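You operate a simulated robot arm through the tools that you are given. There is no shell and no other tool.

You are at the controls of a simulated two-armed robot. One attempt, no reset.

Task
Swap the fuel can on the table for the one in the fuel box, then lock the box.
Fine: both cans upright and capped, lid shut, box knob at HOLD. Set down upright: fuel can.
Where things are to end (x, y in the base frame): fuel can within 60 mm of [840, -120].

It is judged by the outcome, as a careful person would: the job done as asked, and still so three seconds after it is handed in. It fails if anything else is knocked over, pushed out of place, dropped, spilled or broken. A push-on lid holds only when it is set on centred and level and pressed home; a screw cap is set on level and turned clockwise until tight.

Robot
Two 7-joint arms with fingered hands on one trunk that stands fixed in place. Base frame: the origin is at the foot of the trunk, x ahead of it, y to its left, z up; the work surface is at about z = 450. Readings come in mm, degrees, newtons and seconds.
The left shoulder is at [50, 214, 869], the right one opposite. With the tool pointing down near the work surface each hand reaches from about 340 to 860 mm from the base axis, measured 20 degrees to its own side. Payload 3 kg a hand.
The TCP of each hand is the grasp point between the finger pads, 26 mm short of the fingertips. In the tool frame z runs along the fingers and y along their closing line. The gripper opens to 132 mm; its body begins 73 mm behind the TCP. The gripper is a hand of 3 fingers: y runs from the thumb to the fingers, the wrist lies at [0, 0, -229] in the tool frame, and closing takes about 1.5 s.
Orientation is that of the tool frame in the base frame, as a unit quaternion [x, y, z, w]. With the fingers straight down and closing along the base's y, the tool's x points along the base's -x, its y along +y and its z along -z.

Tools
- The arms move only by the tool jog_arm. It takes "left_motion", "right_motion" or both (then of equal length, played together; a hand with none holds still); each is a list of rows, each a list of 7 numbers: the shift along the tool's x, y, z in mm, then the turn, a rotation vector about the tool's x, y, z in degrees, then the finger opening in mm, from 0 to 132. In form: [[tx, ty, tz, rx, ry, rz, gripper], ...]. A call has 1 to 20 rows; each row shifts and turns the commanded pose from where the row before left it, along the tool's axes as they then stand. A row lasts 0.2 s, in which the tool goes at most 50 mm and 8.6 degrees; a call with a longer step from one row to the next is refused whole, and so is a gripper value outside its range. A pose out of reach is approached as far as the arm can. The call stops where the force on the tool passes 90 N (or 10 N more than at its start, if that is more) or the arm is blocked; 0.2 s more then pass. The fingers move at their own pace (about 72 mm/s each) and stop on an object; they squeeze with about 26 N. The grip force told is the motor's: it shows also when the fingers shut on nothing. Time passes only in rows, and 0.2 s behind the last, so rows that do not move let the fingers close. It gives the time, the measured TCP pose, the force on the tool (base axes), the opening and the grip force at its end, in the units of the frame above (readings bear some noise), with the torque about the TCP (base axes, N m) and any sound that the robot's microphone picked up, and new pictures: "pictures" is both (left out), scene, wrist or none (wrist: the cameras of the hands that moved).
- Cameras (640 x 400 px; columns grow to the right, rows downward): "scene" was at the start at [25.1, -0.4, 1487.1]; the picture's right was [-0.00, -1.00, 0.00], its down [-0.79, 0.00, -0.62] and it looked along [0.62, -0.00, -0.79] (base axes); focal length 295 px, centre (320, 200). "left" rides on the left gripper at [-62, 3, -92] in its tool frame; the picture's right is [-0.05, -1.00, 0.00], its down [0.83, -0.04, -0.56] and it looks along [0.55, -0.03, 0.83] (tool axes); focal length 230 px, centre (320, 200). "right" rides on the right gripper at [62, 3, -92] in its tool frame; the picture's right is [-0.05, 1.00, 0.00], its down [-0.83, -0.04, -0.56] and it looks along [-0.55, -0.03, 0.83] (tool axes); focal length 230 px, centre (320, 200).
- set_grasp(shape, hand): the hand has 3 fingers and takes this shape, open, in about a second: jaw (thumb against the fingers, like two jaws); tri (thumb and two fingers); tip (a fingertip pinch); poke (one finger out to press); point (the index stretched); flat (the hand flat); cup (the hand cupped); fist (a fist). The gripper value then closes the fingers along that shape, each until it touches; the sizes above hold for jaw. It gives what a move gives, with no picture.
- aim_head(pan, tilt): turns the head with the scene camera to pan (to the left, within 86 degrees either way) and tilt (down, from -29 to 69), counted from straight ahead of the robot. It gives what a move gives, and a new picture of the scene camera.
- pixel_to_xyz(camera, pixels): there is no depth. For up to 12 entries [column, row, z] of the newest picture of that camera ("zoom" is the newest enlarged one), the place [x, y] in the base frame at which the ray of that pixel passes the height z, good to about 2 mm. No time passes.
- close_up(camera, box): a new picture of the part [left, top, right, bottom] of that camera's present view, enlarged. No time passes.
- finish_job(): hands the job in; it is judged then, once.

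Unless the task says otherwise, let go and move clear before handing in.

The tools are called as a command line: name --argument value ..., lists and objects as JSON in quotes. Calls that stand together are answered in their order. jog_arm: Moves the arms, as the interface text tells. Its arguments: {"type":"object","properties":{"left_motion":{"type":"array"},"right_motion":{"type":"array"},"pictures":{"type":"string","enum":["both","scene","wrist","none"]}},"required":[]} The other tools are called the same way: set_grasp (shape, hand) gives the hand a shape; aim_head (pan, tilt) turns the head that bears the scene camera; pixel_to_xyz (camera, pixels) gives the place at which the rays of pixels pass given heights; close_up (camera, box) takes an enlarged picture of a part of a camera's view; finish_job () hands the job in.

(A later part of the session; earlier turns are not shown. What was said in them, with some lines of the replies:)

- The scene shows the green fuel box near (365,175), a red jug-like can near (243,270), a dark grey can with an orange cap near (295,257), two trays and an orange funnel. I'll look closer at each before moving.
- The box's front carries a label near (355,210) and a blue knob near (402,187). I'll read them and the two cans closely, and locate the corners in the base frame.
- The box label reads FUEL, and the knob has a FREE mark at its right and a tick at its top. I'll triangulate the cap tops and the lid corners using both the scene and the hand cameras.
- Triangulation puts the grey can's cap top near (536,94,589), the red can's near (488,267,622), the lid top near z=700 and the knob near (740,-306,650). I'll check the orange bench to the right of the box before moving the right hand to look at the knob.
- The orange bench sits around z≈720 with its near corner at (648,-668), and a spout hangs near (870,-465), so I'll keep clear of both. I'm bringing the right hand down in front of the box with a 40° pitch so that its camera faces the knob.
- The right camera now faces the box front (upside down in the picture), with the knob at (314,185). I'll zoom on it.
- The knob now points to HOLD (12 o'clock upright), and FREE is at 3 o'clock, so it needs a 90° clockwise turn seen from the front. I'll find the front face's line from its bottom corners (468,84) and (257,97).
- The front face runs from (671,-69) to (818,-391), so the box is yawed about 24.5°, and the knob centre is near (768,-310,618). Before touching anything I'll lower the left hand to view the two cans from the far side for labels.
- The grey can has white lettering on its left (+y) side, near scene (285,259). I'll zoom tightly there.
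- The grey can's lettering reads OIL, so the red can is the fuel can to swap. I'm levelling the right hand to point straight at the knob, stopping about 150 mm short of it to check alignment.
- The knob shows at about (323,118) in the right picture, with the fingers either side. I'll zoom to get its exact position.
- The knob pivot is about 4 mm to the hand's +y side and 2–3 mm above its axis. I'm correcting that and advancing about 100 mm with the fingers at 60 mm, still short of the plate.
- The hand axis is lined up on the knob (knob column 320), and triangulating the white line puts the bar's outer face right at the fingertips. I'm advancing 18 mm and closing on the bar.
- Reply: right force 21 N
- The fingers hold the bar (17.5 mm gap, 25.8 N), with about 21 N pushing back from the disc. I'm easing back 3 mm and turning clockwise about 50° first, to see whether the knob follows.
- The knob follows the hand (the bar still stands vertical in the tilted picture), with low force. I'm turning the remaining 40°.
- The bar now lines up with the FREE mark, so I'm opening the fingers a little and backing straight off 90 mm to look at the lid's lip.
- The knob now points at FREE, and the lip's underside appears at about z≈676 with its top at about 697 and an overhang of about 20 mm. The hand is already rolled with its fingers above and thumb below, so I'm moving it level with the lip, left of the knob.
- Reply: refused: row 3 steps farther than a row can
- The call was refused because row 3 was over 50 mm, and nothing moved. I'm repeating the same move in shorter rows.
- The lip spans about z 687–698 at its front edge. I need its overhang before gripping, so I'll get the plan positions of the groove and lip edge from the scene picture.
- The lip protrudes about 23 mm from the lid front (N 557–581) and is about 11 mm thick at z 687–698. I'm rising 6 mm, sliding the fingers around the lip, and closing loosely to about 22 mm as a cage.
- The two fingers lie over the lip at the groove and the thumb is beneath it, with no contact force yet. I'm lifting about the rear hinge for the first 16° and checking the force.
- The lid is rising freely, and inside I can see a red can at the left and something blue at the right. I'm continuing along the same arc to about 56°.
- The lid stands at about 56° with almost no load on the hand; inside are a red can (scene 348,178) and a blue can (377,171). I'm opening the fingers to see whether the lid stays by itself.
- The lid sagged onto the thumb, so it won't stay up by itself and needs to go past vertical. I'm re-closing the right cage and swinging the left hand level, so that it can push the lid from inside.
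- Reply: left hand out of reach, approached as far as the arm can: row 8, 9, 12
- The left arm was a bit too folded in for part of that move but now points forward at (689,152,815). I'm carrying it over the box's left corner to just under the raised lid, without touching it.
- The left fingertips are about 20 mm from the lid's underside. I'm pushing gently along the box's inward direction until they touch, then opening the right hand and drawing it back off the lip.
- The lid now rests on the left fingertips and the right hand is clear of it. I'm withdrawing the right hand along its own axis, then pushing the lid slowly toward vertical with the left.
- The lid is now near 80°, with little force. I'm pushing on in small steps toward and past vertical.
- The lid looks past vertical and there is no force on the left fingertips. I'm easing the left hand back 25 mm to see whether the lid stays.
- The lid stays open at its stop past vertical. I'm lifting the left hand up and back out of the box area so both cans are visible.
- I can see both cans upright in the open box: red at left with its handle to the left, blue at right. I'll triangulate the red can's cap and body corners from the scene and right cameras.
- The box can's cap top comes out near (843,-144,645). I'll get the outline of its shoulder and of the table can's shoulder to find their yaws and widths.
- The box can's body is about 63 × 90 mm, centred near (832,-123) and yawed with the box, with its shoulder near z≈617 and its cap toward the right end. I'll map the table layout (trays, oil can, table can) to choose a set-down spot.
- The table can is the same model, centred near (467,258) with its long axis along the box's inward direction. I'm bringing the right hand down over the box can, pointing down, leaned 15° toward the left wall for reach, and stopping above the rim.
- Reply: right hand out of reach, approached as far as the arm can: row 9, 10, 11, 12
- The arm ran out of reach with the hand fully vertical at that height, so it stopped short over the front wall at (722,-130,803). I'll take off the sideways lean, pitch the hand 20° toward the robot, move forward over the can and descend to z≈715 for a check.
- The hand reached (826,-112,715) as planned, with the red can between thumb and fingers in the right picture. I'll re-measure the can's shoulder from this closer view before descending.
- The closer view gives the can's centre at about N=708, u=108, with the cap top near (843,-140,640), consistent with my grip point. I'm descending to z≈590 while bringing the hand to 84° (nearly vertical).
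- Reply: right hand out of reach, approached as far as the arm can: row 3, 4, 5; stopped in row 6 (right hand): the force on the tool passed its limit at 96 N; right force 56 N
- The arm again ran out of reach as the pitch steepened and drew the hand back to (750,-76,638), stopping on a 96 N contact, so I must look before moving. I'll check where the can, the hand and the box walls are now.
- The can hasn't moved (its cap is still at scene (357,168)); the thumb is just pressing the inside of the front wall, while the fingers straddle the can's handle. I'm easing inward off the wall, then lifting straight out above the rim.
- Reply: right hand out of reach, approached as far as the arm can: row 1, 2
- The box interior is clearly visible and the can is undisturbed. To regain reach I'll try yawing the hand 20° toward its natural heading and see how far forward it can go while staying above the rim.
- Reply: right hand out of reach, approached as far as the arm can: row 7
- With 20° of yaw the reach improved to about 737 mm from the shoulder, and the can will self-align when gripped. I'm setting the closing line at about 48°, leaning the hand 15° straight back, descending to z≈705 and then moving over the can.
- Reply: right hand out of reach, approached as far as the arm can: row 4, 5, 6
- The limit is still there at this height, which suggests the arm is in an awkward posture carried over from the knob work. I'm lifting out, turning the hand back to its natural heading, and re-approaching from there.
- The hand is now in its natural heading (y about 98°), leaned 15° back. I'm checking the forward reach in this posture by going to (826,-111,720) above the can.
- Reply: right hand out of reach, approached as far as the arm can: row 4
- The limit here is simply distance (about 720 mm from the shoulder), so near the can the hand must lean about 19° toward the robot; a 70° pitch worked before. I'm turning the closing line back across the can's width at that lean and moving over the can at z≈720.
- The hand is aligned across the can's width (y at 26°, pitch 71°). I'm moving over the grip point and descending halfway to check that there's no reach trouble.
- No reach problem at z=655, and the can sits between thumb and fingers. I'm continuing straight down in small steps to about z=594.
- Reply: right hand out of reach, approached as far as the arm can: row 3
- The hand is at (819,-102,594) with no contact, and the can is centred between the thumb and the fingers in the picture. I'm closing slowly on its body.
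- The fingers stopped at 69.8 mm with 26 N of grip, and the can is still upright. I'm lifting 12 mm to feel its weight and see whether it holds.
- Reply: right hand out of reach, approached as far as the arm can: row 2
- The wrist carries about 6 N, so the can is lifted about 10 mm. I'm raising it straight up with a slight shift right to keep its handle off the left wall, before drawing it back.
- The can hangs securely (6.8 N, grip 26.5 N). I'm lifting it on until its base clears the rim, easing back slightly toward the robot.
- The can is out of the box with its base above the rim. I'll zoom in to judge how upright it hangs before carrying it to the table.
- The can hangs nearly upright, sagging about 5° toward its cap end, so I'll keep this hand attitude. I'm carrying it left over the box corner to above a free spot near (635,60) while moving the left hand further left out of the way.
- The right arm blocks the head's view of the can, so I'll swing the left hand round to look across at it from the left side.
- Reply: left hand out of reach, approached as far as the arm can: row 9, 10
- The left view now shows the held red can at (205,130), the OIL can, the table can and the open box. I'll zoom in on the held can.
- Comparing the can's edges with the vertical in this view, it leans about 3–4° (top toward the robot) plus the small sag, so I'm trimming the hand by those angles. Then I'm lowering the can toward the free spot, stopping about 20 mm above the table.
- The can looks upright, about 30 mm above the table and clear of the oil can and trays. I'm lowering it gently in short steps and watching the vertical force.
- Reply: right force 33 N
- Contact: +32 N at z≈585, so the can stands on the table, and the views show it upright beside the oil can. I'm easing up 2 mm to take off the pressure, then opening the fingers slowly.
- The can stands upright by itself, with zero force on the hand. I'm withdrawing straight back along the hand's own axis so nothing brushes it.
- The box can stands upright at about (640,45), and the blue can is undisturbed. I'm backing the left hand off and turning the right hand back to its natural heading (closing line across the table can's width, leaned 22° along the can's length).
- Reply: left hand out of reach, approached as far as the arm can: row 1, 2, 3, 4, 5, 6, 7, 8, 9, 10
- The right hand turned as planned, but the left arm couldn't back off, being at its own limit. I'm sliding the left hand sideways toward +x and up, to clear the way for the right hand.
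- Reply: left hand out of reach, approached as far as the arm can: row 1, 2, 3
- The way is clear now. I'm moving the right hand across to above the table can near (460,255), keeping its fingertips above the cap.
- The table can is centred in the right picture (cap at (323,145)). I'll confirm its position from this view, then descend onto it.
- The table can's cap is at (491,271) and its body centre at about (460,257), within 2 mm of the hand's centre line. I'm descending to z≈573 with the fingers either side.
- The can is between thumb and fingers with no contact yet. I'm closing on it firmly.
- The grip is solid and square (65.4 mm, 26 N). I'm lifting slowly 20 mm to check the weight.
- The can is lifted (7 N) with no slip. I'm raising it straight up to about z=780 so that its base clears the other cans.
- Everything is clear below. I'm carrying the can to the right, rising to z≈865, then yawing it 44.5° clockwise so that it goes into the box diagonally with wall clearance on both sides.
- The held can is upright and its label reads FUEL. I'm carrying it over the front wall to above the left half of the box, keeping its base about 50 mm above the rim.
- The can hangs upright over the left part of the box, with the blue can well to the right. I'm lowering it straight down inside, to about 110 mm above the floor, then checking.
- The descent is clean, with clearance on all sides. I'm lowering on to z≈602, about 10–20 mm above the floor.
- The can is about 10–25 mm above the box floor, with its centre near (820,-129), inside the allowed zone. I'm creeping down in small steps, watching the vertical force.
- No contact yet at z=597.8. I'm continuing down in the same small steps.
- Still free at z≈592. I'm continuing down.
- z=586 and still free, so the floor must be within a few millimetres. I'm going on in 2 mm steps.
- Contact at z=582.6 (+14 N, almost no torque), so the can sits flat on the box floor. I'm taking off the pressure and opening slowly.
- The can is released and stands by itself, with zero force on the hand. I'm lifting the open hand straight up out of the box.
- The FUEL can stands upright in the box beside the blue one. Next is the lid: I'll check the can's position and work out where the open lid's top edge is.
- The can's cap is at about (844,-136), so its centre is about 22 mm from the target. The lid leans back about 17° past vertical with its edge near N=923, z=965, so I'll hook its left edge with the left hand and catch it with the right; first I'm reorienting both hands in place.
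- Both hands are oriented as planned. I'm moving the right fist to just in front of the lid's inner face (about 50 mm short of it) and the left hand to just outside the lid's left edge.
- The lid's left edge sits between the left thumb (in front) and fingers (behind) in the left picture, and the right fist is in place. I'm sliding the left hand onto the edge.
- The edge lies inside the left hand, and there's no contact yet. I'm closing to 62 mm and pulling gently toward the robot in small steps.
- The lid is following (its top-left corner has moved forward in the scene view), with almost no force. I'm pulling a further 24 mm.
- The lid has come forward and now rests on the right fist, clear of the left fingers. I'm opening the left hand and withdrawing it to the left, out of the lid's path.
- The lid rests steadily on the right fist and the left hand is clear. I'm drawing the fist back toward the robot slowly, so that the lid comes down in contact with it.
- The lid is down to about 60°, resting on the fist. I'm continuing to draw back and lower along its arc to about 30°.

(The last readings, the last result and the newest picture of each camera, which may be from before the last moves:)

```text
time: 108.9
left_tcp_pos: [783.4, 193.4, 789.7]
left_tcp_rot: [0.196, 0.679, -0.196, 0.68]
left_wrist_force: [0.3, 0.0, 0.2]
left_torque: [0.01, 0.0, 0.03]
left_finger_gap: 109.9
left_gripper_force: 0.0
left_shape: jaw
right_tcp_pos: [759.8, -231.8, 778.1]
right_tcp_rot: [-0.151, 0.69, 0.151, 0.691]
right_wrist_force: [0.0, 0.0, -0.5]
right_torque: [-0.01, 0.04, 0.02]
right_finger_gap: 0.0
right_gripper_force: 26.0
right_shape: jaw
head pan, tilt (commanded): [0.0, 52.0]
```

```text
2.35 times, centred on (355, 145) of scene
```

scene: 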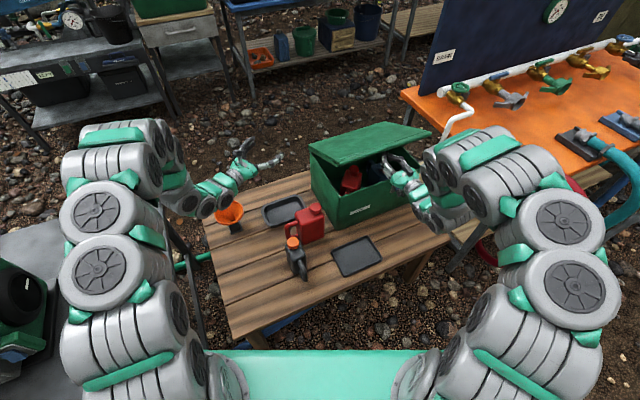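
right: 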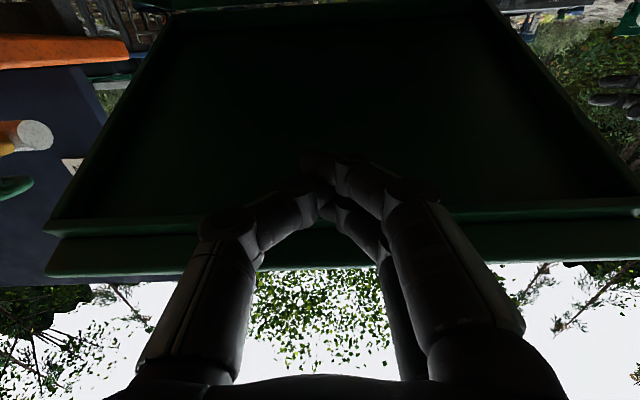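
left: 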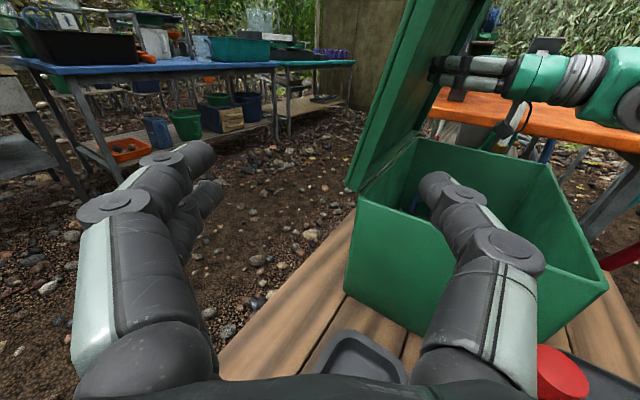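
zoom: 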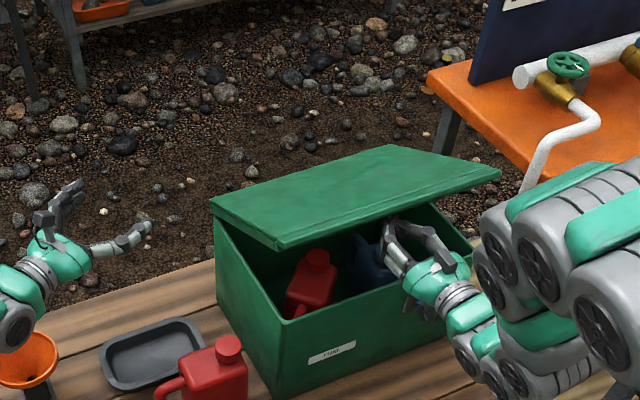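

The lid is at about 28°, with the fingers near its front rim. I'm easing the fingers out so that only the overhanging lip rests on them, then lowering further.

jog_arm --right_motion '[[8, 0, -9.7, 0, 0, 0, 0], [8, 0, -9.7, 0, 0, 0, 0], [8, 0, -9.7, 0, 0, 0, 0], [8, 0, -6, 0, 0, 0, 0], [9, 0, -6, 0, 0, 0, 0], [10, 0, -5, 0, 0, 0, 0], [0, 0, 0, 0, 0, 0, 0]]' --pictures "both"

close_up --camera "scene" --box '[290, 100, 440, 230]'

```text
time: 110.5
left_tcp_pos: [783.1, 194.3, 789.3]
left_tcp_rot: [0.196, 0.68, -0.196, 0.679]
left_wrist_force: [0.0, 0.2, 0.6]
left_torque: [0.02, 0.0, 0.01]
left_finger_gap: 110.0
left_gripper_force: 0.1
left_shape: jaw
right_tcp_pos: [717.9, -251.9, 726.9]
right_tcp_rot: [-0.15, 0.691, 0.151, 0.691]
right_wrist_force: [0.0, -0.5, -1.3]
right_torque: [-0.04, 0.01, 0.0]
right_finger_gap: 0.1
right_gripper_force: 26.6
right_shape: jaw
head pan, tilt (commanded): [0.0, 52.0]
```

scene: 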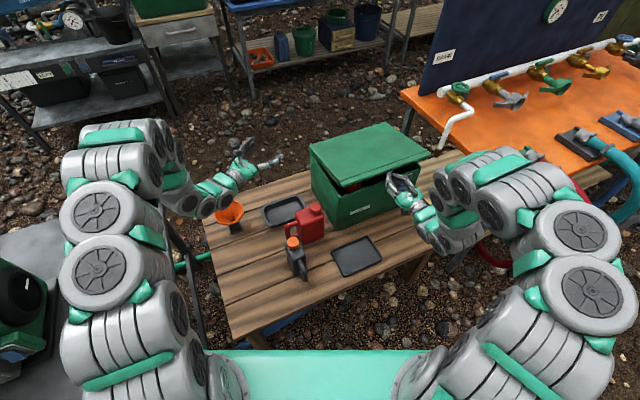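
right: 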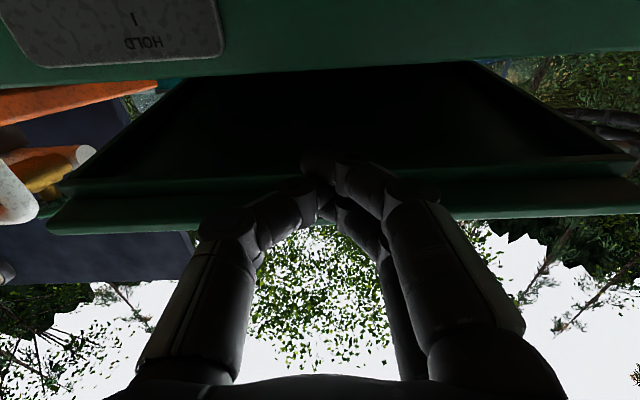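

```text
3.08 times, centred on (365, 165) of scene
```

zoom: 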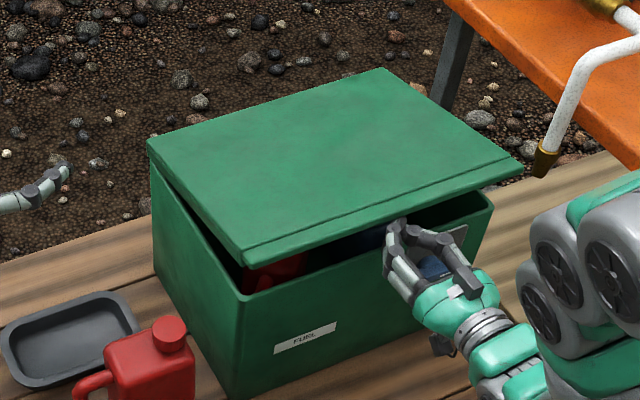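

The lid is at about 13°, resting by its lip on the fingertips just in front of the box wall. I'm backing out 5 mm and lowering steadily until it is almost shut.

jog_arm --right_motion '[[6, 0, -3, 0, 0, 0, 0], [8, 0, -2, 0, 0, 0, 0], [8, 0, 0, 0, 0, 0, 0], [8, 0, 0, 0, 0, 0, 0], [8, 0, 0, 0, 0, 0, 0], [8, 0, 0, 0, 0, 0, 0], [0, 0, 0, 0, 0, 0, 0]]' --pictures "both"

close_up --camera "scene" --box '[290, 100, 440, 230]'

```text
time: 112.1
left_tcp_pos: [783.5, 193.6, 790.1]
left_tcp_rot: [0.196, 0.679, -0.196, 0.68]
left_wrist_force: [-0.3, -0.2, -0.6]
left_torque: [0.0, 0.02, -0.01]
left_finger_gap: 109.8
left_gripper_force: 0.1
left_shape: jaw
right_tcp_pos: [713.2, -253.6, 680.4]
right_tcp_rot: [-0.15, 0.691, 0.151, 0.691]
right_wrist_force: [-2.1, -0.4, -0.9]
right_torque: [-0.02, 0.03, 0.03]
right_finger_gap: 0.0
right_gripper_force: 26.0
right_shape: jaw
head pan, tilt (commanded): [0.0, 52.0]
```

scene: 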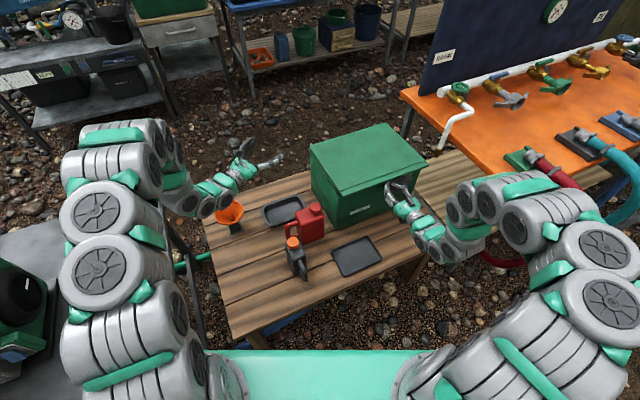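
right: 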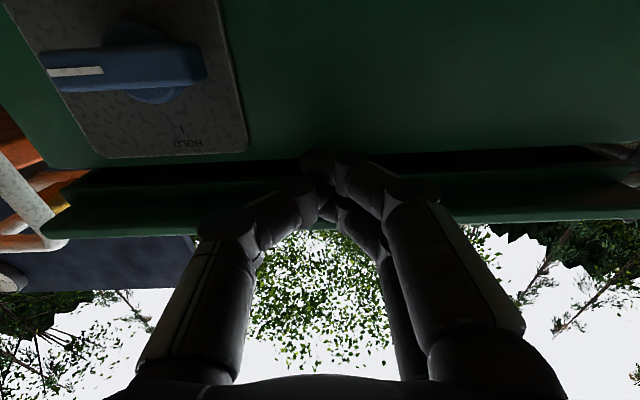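

```text
3.08 times, centred on (365, 165) of scene
```

zoom: 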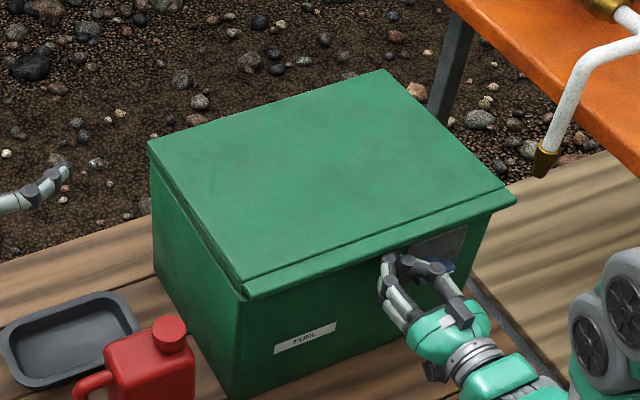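

The lid is within about 3° of shut, with the fingers outside the wall under the lip. I'm lowering the last bit until it closes and the fingers come free below the lip.

jog_arm --right_motion '[[5, 0, 0, 0, 0, 0, 0], [5, 0, 0, 0, 0, 0, 0], [5, 0, 0, 0, 0, 0, 0], [5, 0, -1, 0, 0, 0, 0], [6, 0, -1, 0, 0, 0, 0], [8, 0, -3, 0, 0, 0, 0], [0, 0, 0, 0, 0, 0, 0]]' --pictures "both"

close_up --camera "scene" --box '[290, 100, 440, 230]'

close_up --camera "right" --box '[0, 0, 640, 260]'

```text
time: 113.7
left_tcp_pos: [782.2, 193.0, 789.1]
left_tcp_rot: [0.196, 0.68, -0.196, 0.679]
left_wrist_force: [-0.3, 0.8, 0.2]
left_torque: [0.01, 0.03, -0.02]
left_finger_gap: 109.7
left_gripper_force: 0.0
left_shape: jaw
right_tcp_pos: [708.0, -256.1, 645.5]
right_tcp_rot: [-0.15, 0.691, 0.151, 0.691]
right_wrist_force: [-1.0, -0.5, -0.7]
right_torque: [0.01, 0.03, -0.02]
right_finger_gap: 0.1
right_gripper_force: 25.7
right_shape: jaw
head pan, tilt (commanded): [0.0, 52.0]
```

scene: 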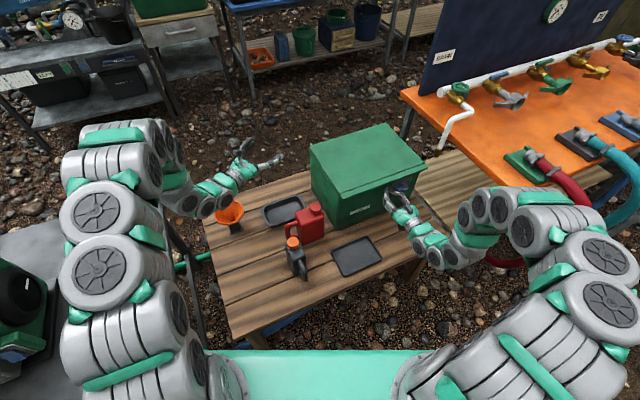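
right: 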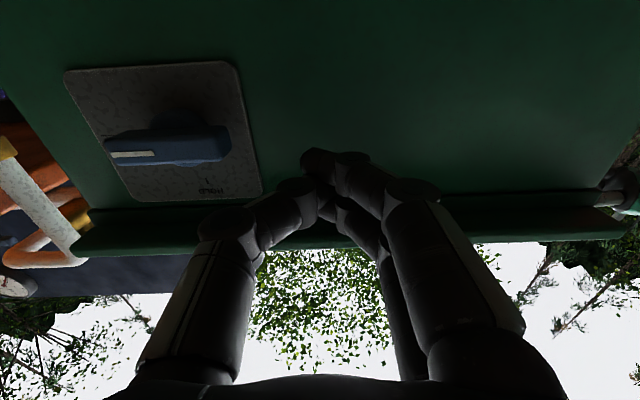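

```text
3.08 times, centred on (365, 165) of scene
```

zoom: 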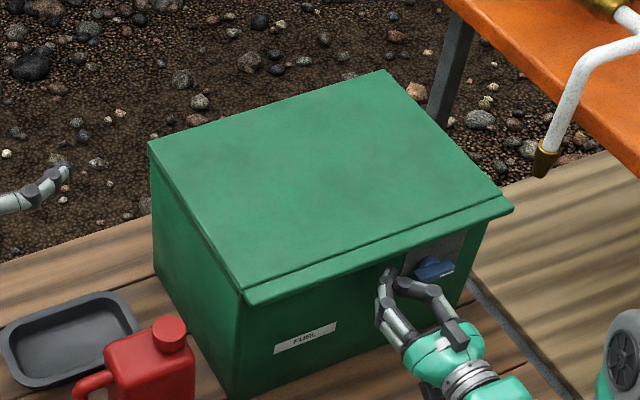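

```text
1.00 times, centred on (320, 130) of right (not enlarged: the box is as wide or as high as the picture)
```

zoom: 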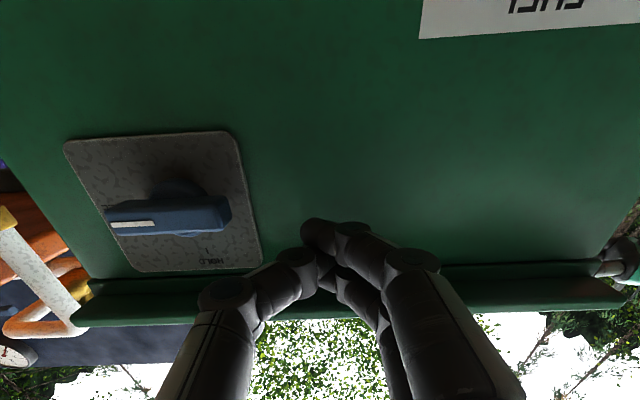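

The lid looks shut and the fingers are free below the lip. I'm backing the right hand off 90 mm and comparing the lid seam with the earlier closed view.

jog_arm --right_motion '[[0, 0, -20, 0, 0, 0, 0], [0, 0, -35, 0, 0, 0, 0], [0, 0, -35, 0, 0, 0, 0]]' --pictures "both"

close_up --camera "scene" --box '[325, 180, 365, 210]'

close_up --camera "scene" --box '[400, 150, 440, 180]'

close_up --camera "right" --box '[100, 60, 640, 260]'

```text
time: 114.5
left_tcp_pos: [783.9, 194.5, 789.8]
left_tcp_rot: [0.196, 0.679, -0.196, 0.68]
left_wrist_force: [-0.2, 0.6, -0.2]
left_torque: [-0.06, -0.03, 0.0]
left_finger_gap: 109.6
left_gripper_force: 0.1
left_shape: jaw
right_tcp_pos: [626.3, -291.6, 646.6]
right_tcp_rot: [-0.15, 0.691, 0.15, 0.691]
right_wrist_force: [0.0, -0.2, -0.1]
right_torque: [-0.05, -0.04, -0.03]
right_finger_gap: 0.1
right_gripper_force: 26.0
right_shape: jaw
head pan, tilt (commanded): [0.0, 52.0]
```

scene: 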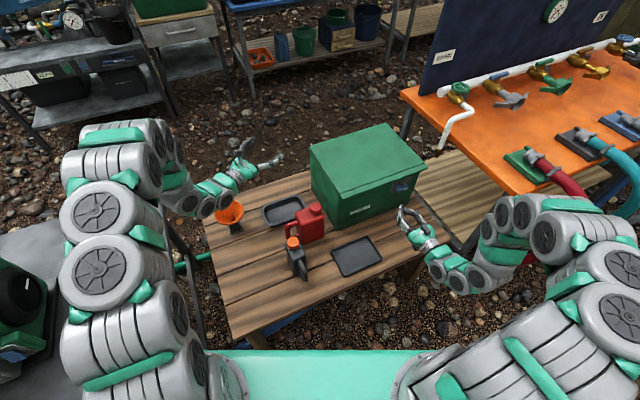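
right: 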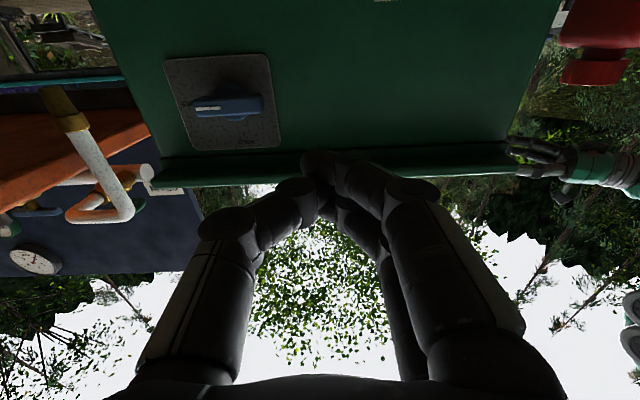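

```text
13.33 times, centred on (345, 195) of scene
```

zoom: 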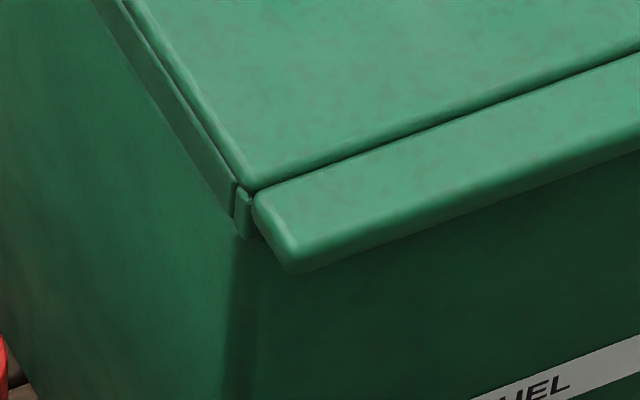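

```text
13.33 times, centred on (420, 165) of scene
```

zoom: 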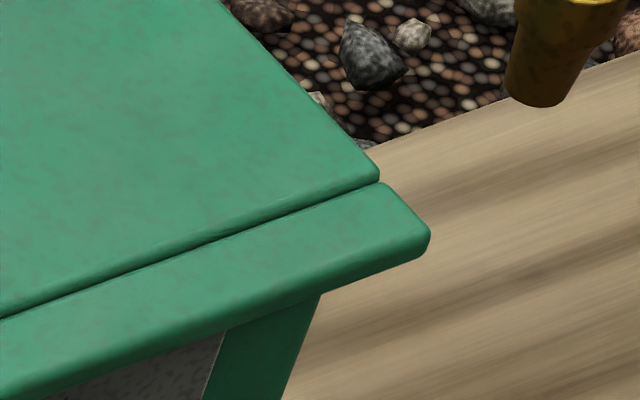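

```text
1.19 times, centred on (370, 160) of right
```

zoom: 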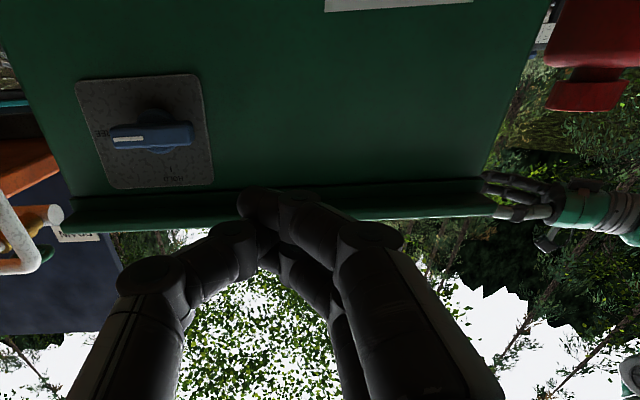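

The lid seam matches the original closed view exactly, so the lid is fully shut and the box hasn't moved. Now for the knob: I'm lining the right hand up in front of it again and rolling 90° so that the fingers can take the now-horizontal bar.

jog_arm --right_motion '[[8.5, -24, -1, 0, 0, 0, 20], [8.5, -24, -1, 0, 0, 0, 45], [8.4, -23.7, 0, 0, 0, 0, 45], [0, 0, 0, 0, 0, 8.2, 45], [0, 0, 0, 0, 0, 8.2, 45], [0, 0, 0, 0, 0, 8.2, 45], [0, 0, 0, 0, 0, 8.2, 45], [0, 0, 0, 0, 0, 8.2, 45], [0, 0, 0, 0, 0, 8.2, 45], [0, 0, 0, 0, 0, 8.2, 45], [0, 0, 0, 0, 0, 8.2, 45], [0, 0, 0, 0, 0, 8.2, 45], [0, 0, 0, 0, 0, 8.2, 45], [0, 0, 0, 0, 0, 8.2, 45]]' --pictures "both"

close_up --camera "right" --box '[240, 60, 440, 220]'

```text
time: 117.5
left_tcp_pos: [783.1, 194.1, 789.3]
left_tcp_rot: [0.196, 0.68, -0.196, 0.679]
left_wrist_force: [-0.1, 0.1, 0.2]
left_torque: [0.0, -0.01, 0.01]
left_finger_gap: 109.5
left_gripper_force: 0.0
left_shape: jaw
right_tcp_pos: [655.5, -359.4, 620.6]
right_tcp_rot: [0.385, 0.593, 0.596, 0.38]
right_wrist_force: [-1.2, 0.0, 0.8]
right_torque: [-0.02, -0.05, -0.01]
right_finger_gap: 44.9
right_gripper_force: 0.0
right_shape: jaw
head pan, tilt (commanded): [0.0, 52.0]
```

scene: 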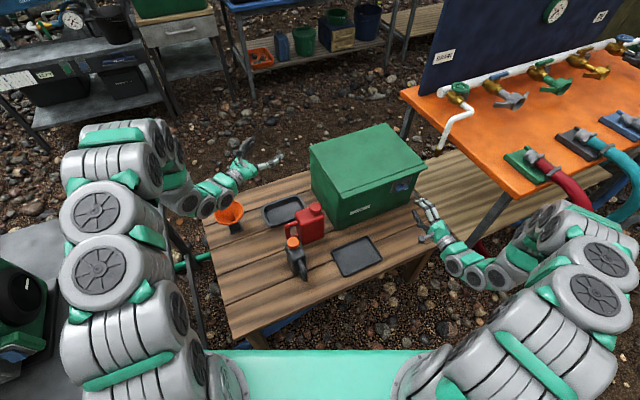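
right: 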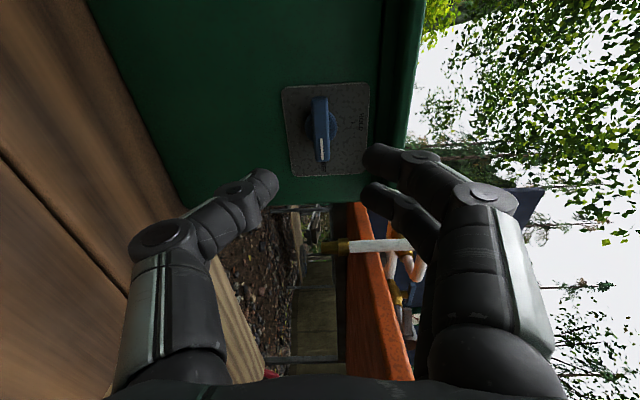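

```text
2.50 times, centred on (340, 140) of right
```

zoom: 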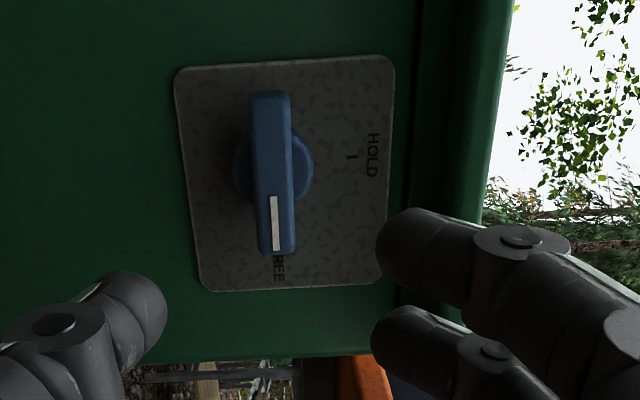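

The view matches the pose I released from, with the bar at FREE. I'm advancing about 88 mm onto the bar and closing.

jog_arm --right_motion '[[2, 0.5, 25, 0, 0, 0, 45], [0, 0, 25, 0, 0, 0, 45], [0, 0, 20, 0, 0, 0, 45], [0, 0, 18, 0, 0, 0, 45], [0, 0, 0, 0, 0, 0, 25], [0, 0, 0, 0, 0, 0, 8], [0, 0, 0, 0, 0, 0, 0], [0, 0, 0, 0, 0, 0, 0]]' --pictures "both"

close_up --camera "right" --box '[220, 70, 440, 240]'

```text
time: 119.3
left_tcp_pos: [782.1, 193.4, 789.4]
left_tcp_rot: [0.195, 0.68, -0.195, 0.68]
left_wrist_force: [-0.5, -0.4, -0.1]
left_torque: [0.0, 0.0, 0.0]
left_finger_gap: 109.6
left_gripper_force: 0.1
left_shape: jaw
right_tcp_pos: [734.1, -319.0, 620.9]
right_tcp_rot: [0.383, 0.594, 0.596, 0.381]
right_wrist_force: [5.5, 1.4, 0.5]
right_torque: [0.02, -0.09, -0.05]
right_finger_gap: 10.1
right_gripper_force: 26.1
right_shape: jaw
head pan, tilt (commanded): [0.0, 52.0]
```

scene: 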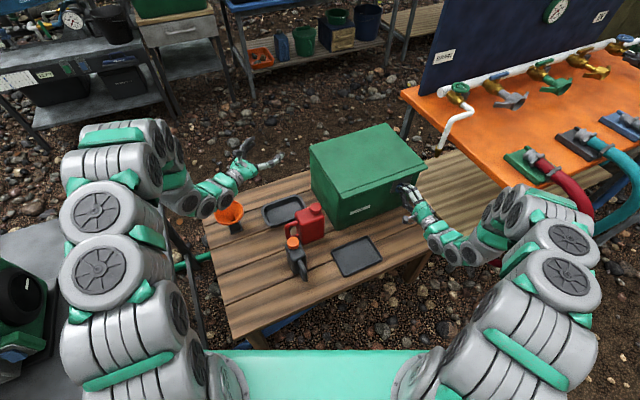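
right: 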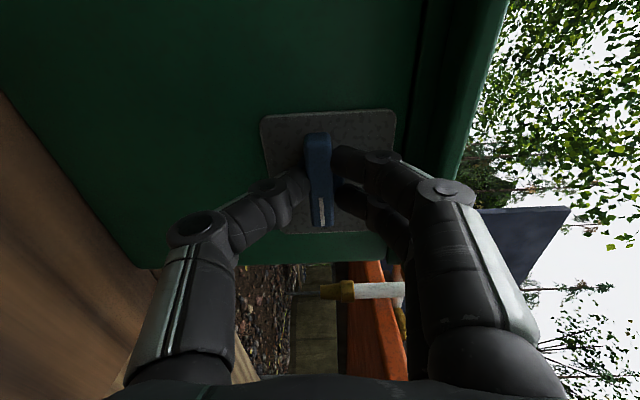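

```text
2.35 times, centred on (330, 155) of right
```

zoom: 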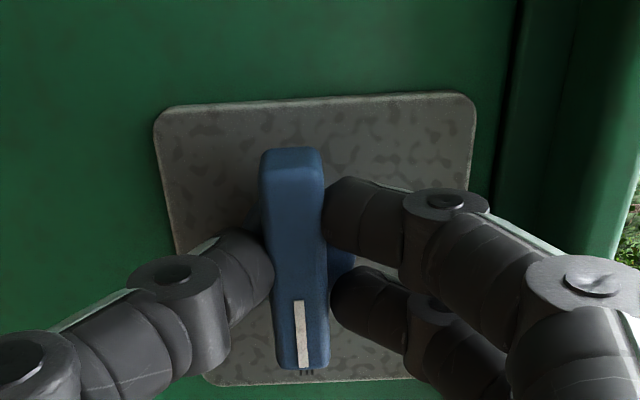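

The bar is held, but the gap reads only 10 mm, so the pads are on its outer edge. I'm reopening slightly, advancing 3 mm and gripping again for a fuller hold.

jog_arm --right_motion '[[0, 0, 0, 0, 0, 0, 30], [0, 0, 0, 0, 0, 0, 30], [0, 0, 3, 0, 0, 0, 30], [0, 0, 0, 0, 0, 0, 10], [0, 0, 0, 0, 0, 0, 0], [0, 0, 0, 0, 0, 0, 0]]' --pictures "wrist"

close_up --camera "right" --box '[220, 70, 440, 240]'

```text
time: 120.7
left_tcp_pos: [783.3, 193.5, 789.6]
left_tcp_rot: [0.197, 0.679, -0.197, 0.679]
left_wrist_force: [0.7, -0.5, 0.4]
left_torque: [0.0, 0.01, 0.01]
left_finger_gap: 110.0
left_gripper_force: 0.1
left_shape: jaw
right_tcp_pos: [736.0, -319.7, 621.4]
right_tcp_rot: [0.384, 0.594, 0.596, 0.38]
right_wrist_force: [-7.5, -2.7, 2.5]
right_torque: [0.05, -0.05, 0.0]
right_finger_gap: 14.7
right_gripper_force: 25.9
right_shape: jaw
head pan, tilt (commanded): [0.0, 52.0]
```

right: 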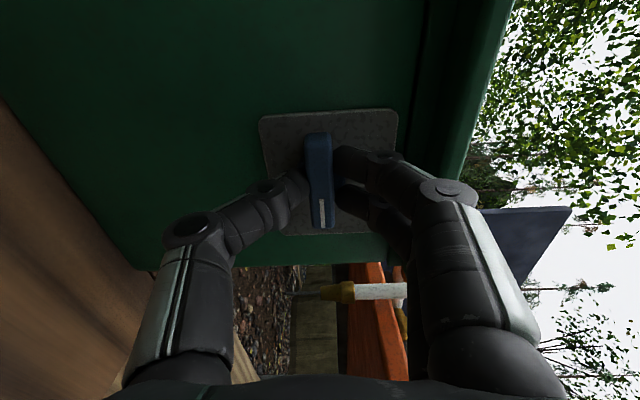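

```text
2.35 times, centred on (330, 155) of right
```

zoom: 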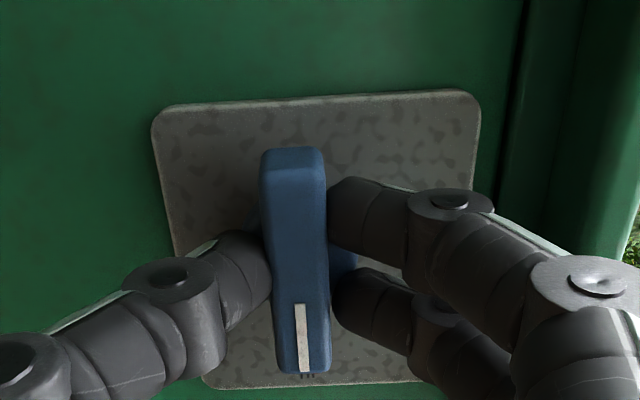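

Now the gap reads 14.7 mm, the full bar width. I'm turning counter-clockwise 90° back toward HOLD.

jog_arm --right_motion '[[0, 0, 0, 0, 0, -8.2, 0], [0, 0, 0, 0, 0, -8.2, 0], [0, 0, 0, 0, 0, -8.2, 0], [0, 0, 0, 0, 0, -8.2, 0], [0, 0, 0, 0, 0, -8.2, 0], [0, 0, 0, 0, 0, -8.2, 0], [0, 0, 0, 0, 0, -8.2, 0], [0, 0, 0, 0, 0, -8.2, 0], [0, 0, 0, 0, 0, -8.2, 0], [0, 0, 0, 0, 0, -8.2, 0], [0, 0, 0, 0, 0, -8.2, 0], [0, 0, 0, 0, 0, 0, 0]]' --pictures "wrist"

close_up --camera "right" --box '[220, 70, 440, 240]'

close_up --camera "scene" --box '[370, 160, 450, 220]'

```text
time: 123.3
left_tcp_pos: [783.0, 193.5, 790.0]
left_tcp_rot: [0.196, 0.68, -0.196, 0.679]
left_wrist_force: [0.0, 0.0, -1.0]
left_torque: [-0.02, -0.04, -0.01]
left_finger_gap: 109.8
left_gripper_force: 0.1
left_shape: jaw
right_tcp_pos: [735.8, -319.8, 619.7]
right_tcp_rot: [-0.15, 0.692, 0.15, 0.69]
right_wrist_force: [-6.2, -12.6, -25.4]
right_torque: [-0.07, 0.58, -0.41]
right_finger_gap: 14.2
right_gripper_force: 25.6
right_shape: jaw
head pan, tilt (commanded): [0.0, 52.0]
```

right: 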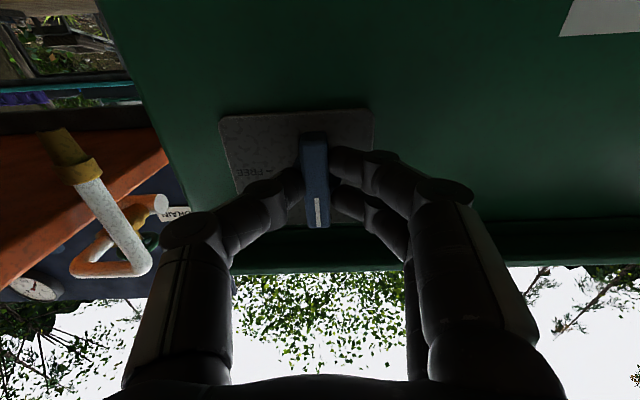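

```text
2.35 times, centred on (330, 155) of right
```

zoom: 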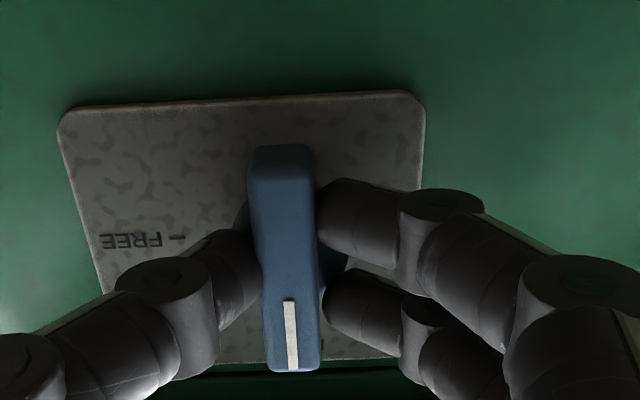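

```text
6.67 times, centred on (410, 190) of scene
```

zoom: 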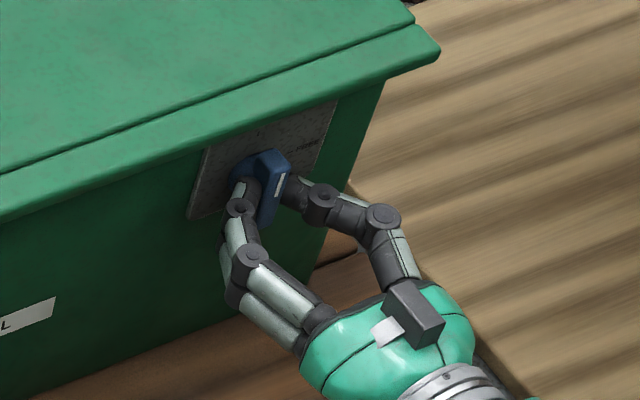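

The bar is back to vertical, with torque building at the stop. I'm releasing, backing off and checking the pointer against HOLD.

jog_arm --right_motion '[[0, 0, 0, 0, 0, 0, 20], [0, 0, 0, 0, 0, 0, 50], [0, 0, 0, 0, 0, 0, 60], [0, 0, -20, 0, 0, 0, 60], [0, 0, -35, 0, 0, 0, 60], [0, 0, -45, 0, 0, 0, 60]]' --pictures "both"

close_up --camera "right" --box '[240, 60, 400, 180]'

close_up --camera "scene" --box '[370, 160, 434, 200]'

```text
time: 124.7
left_tcp_pos: [783.4, 194.3, 790.4]
left_tcp_rot: [0.195, 0.679, -0.195, 0.68]
left_wrist_force: [-0.3, -0.2, -0.1]
left_torque: [0.0, 0.02, 0.01]
left_finger_gap: 109.9
left_gripper_force: 0.0
left_shape: jaw
right_tcp_pos: [643.3, -360.7, 622.0]
right_tcp_rot: [-0.15, 0.691, 0.151, 0.691]
right_wrist_force: [0.0, 0.6, 0.3]
right_torque: [-0.03, 0.01, 0.0]
right_finger_gap: 59.8
right_gripper_force: 0.1
right_shape: jaw
head pan, tilt (commanded): [0.0, 52.0]
```

scene: 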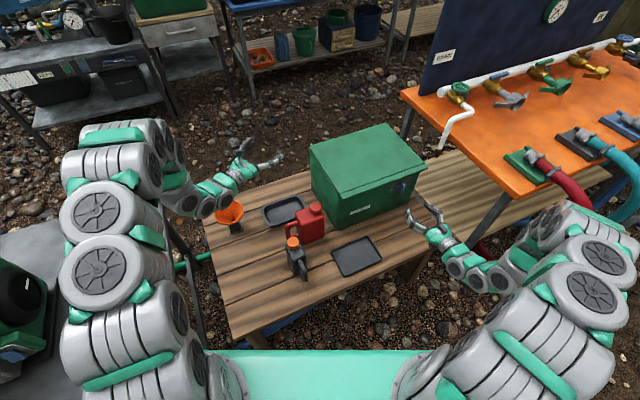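
right: 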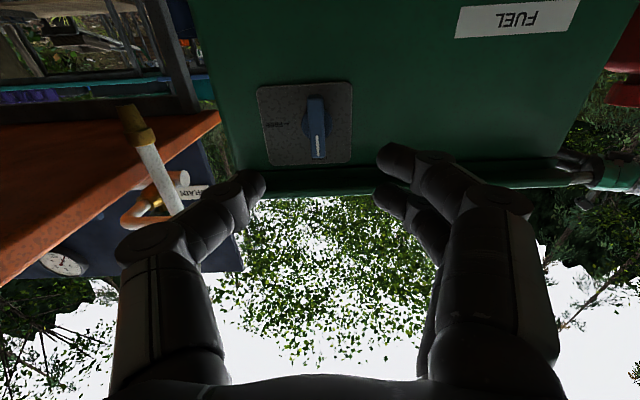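

```text
3.33 times, centred on (320, 120) of right
```

zoom: 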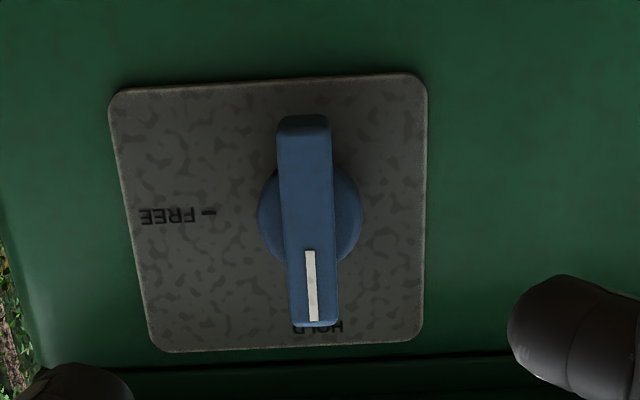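

```text
10.00 times, centred on (402, 180) of scene
```

zoom: 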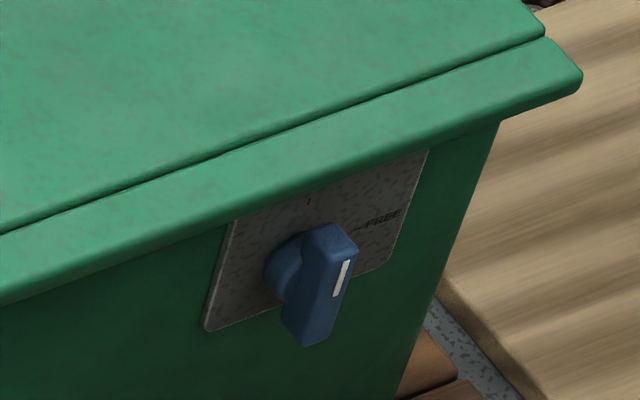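

The pointer is back at HOLD, with the same bar angle as the very first close-up, and the lid is shut. I'm moving both hands clear, then taking a last look at everything.

jog_arm --left_motion '[[-25, 10, -25, 0, 0, 0, 110], [-25, 15, -25, 0, 0, 0, 110], [-25, 20, -25, 0, 0, 0, 110], [-25, 20, -20, 0, 0, 0, 110], [-20, 20, 0, 0, 0, 0, 110], [0, 20, 0, 0, 0, 0, 110]]' --right_motion '[[0, 0, -40, 0, 0, 0, 60], [-15, 0, -40, 0, 0, 0, 60], [-30, -10, -25, 0, 0, 0, 60], [-40, -10, 0, 0, 0, 0, 60], [-40, -10, 0, 0, 0, 0, 60], [-40, 0, 0, 0, 0, 0, 60]]' --pictures "both"

close_up --camera "scene" --box '[190, 110, 440, 300]'

close_up --camera "scene" --box '[260, 180, 360, 290]'

close_up --camera "scene" --box '[325, 180, 365, 210]'

```text
time: 126.1
left_tcp_pos: [759.4, 331.6, 909.9]
left_tcp_rot: [0.196, 0.68, -0.196, 0.679]
left_wrist_force: [0.2, 0.8, -0.9]
left_torque: [0.0, 0.01, 0.0]
left_finger_gap: 110.0
left_gripper_force: 0.1
left_shape: jaw
right_tcp_pos: [561.4, -430.6, 787.1]
right_tcp_rot: [-0.151, 0.691, 0.151, 0.691]
right_wrist_force: [-0.4, 0.4, 0.0]
right_torque: [0.0, -0.01, -0.01]
right_finger_gap: 59.7
right_gripper_force: 0.1
right_shape: jaw
head pan, tilt (commanded): [0.0, 52.0]
```

scene: 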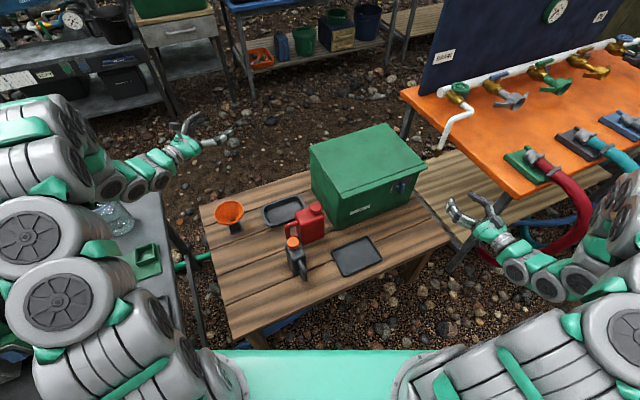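
right: 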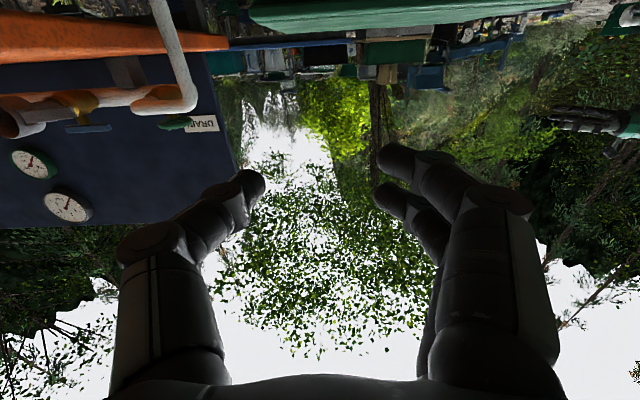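
left: 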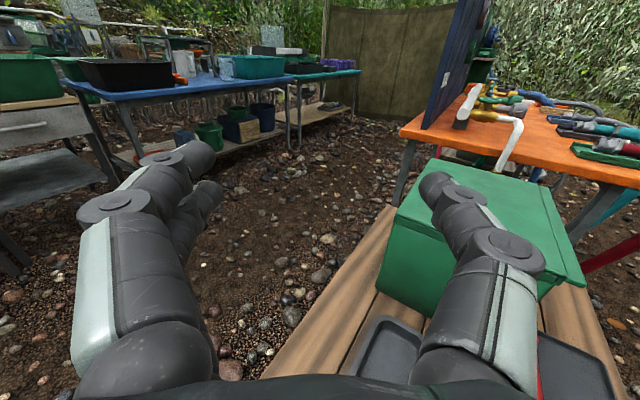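

```text
2.11 times, centred on (315, 205) of scene
```

zoom: 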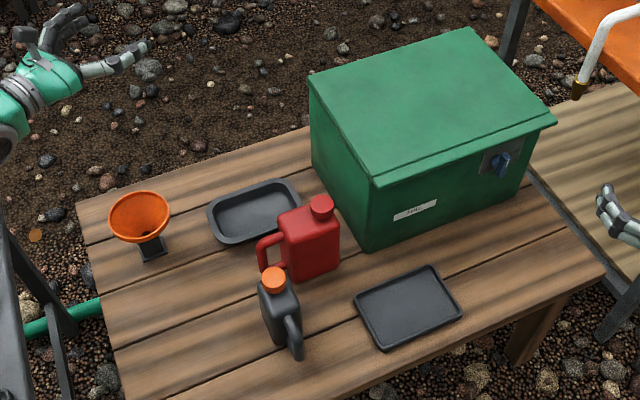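

```text
3.64 times, centred on (310, 235) of scene
```

zoom: 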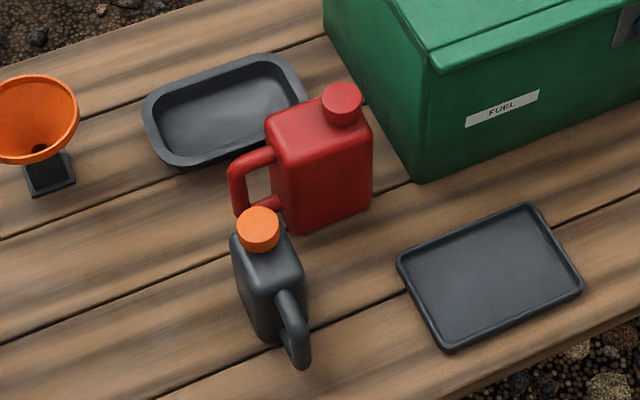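

```text
13.33 times, centred on (345, 195) of scene
```

zoom: 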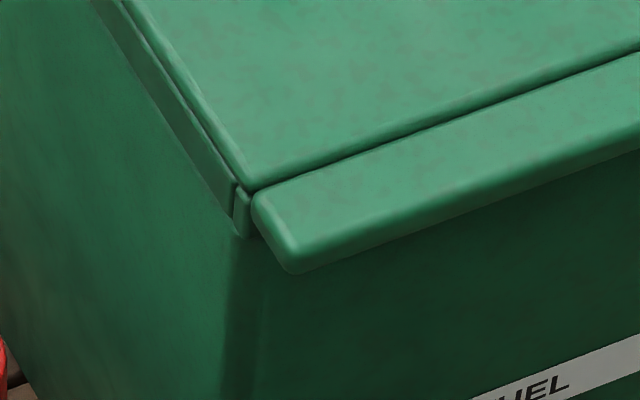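

Final check: the lid is shut with its seam identical to the start, the knob is at HOLD, the old can stands upright and capped on the table near (640,45), and the FUEL can stood upright in the box about 22 mm from the target when I last saw it before closing. The oil can, blue can, trays and funnel are undisturbed, and both hands are clear, so I'm handing the job in.

finish_job

```text
The job is handed in.
```

The swap is done and the box is locked. I've handed the job in, but no verdict came back, so I can't say whether it passed.

- **Fuel can:** the red can marked FUEL from the table now stands upright and capped in the box. Its centre is about 22 mm from [840, -120], inside the 60 mm allowance. I last saw it just before closing the lid.
- **Can from the box:** it stands upright and capped on the table near [640, 45], beside the oil can. That isn't where the fuel can had been.
- **Box:** the lid is fully shut, with its seam matching the first picture. The knob is back at HOLD.
- **Everything else:** the oil can, trays and funnel look undisturbed. The blue can inside the box was too when I last saw it.

While reaching for the box can, the right thumb once pressed the inside of the front wall hard enough to trip the force stop at 96 N. I checked straight afterwards, and neither the box nor the can had moved.
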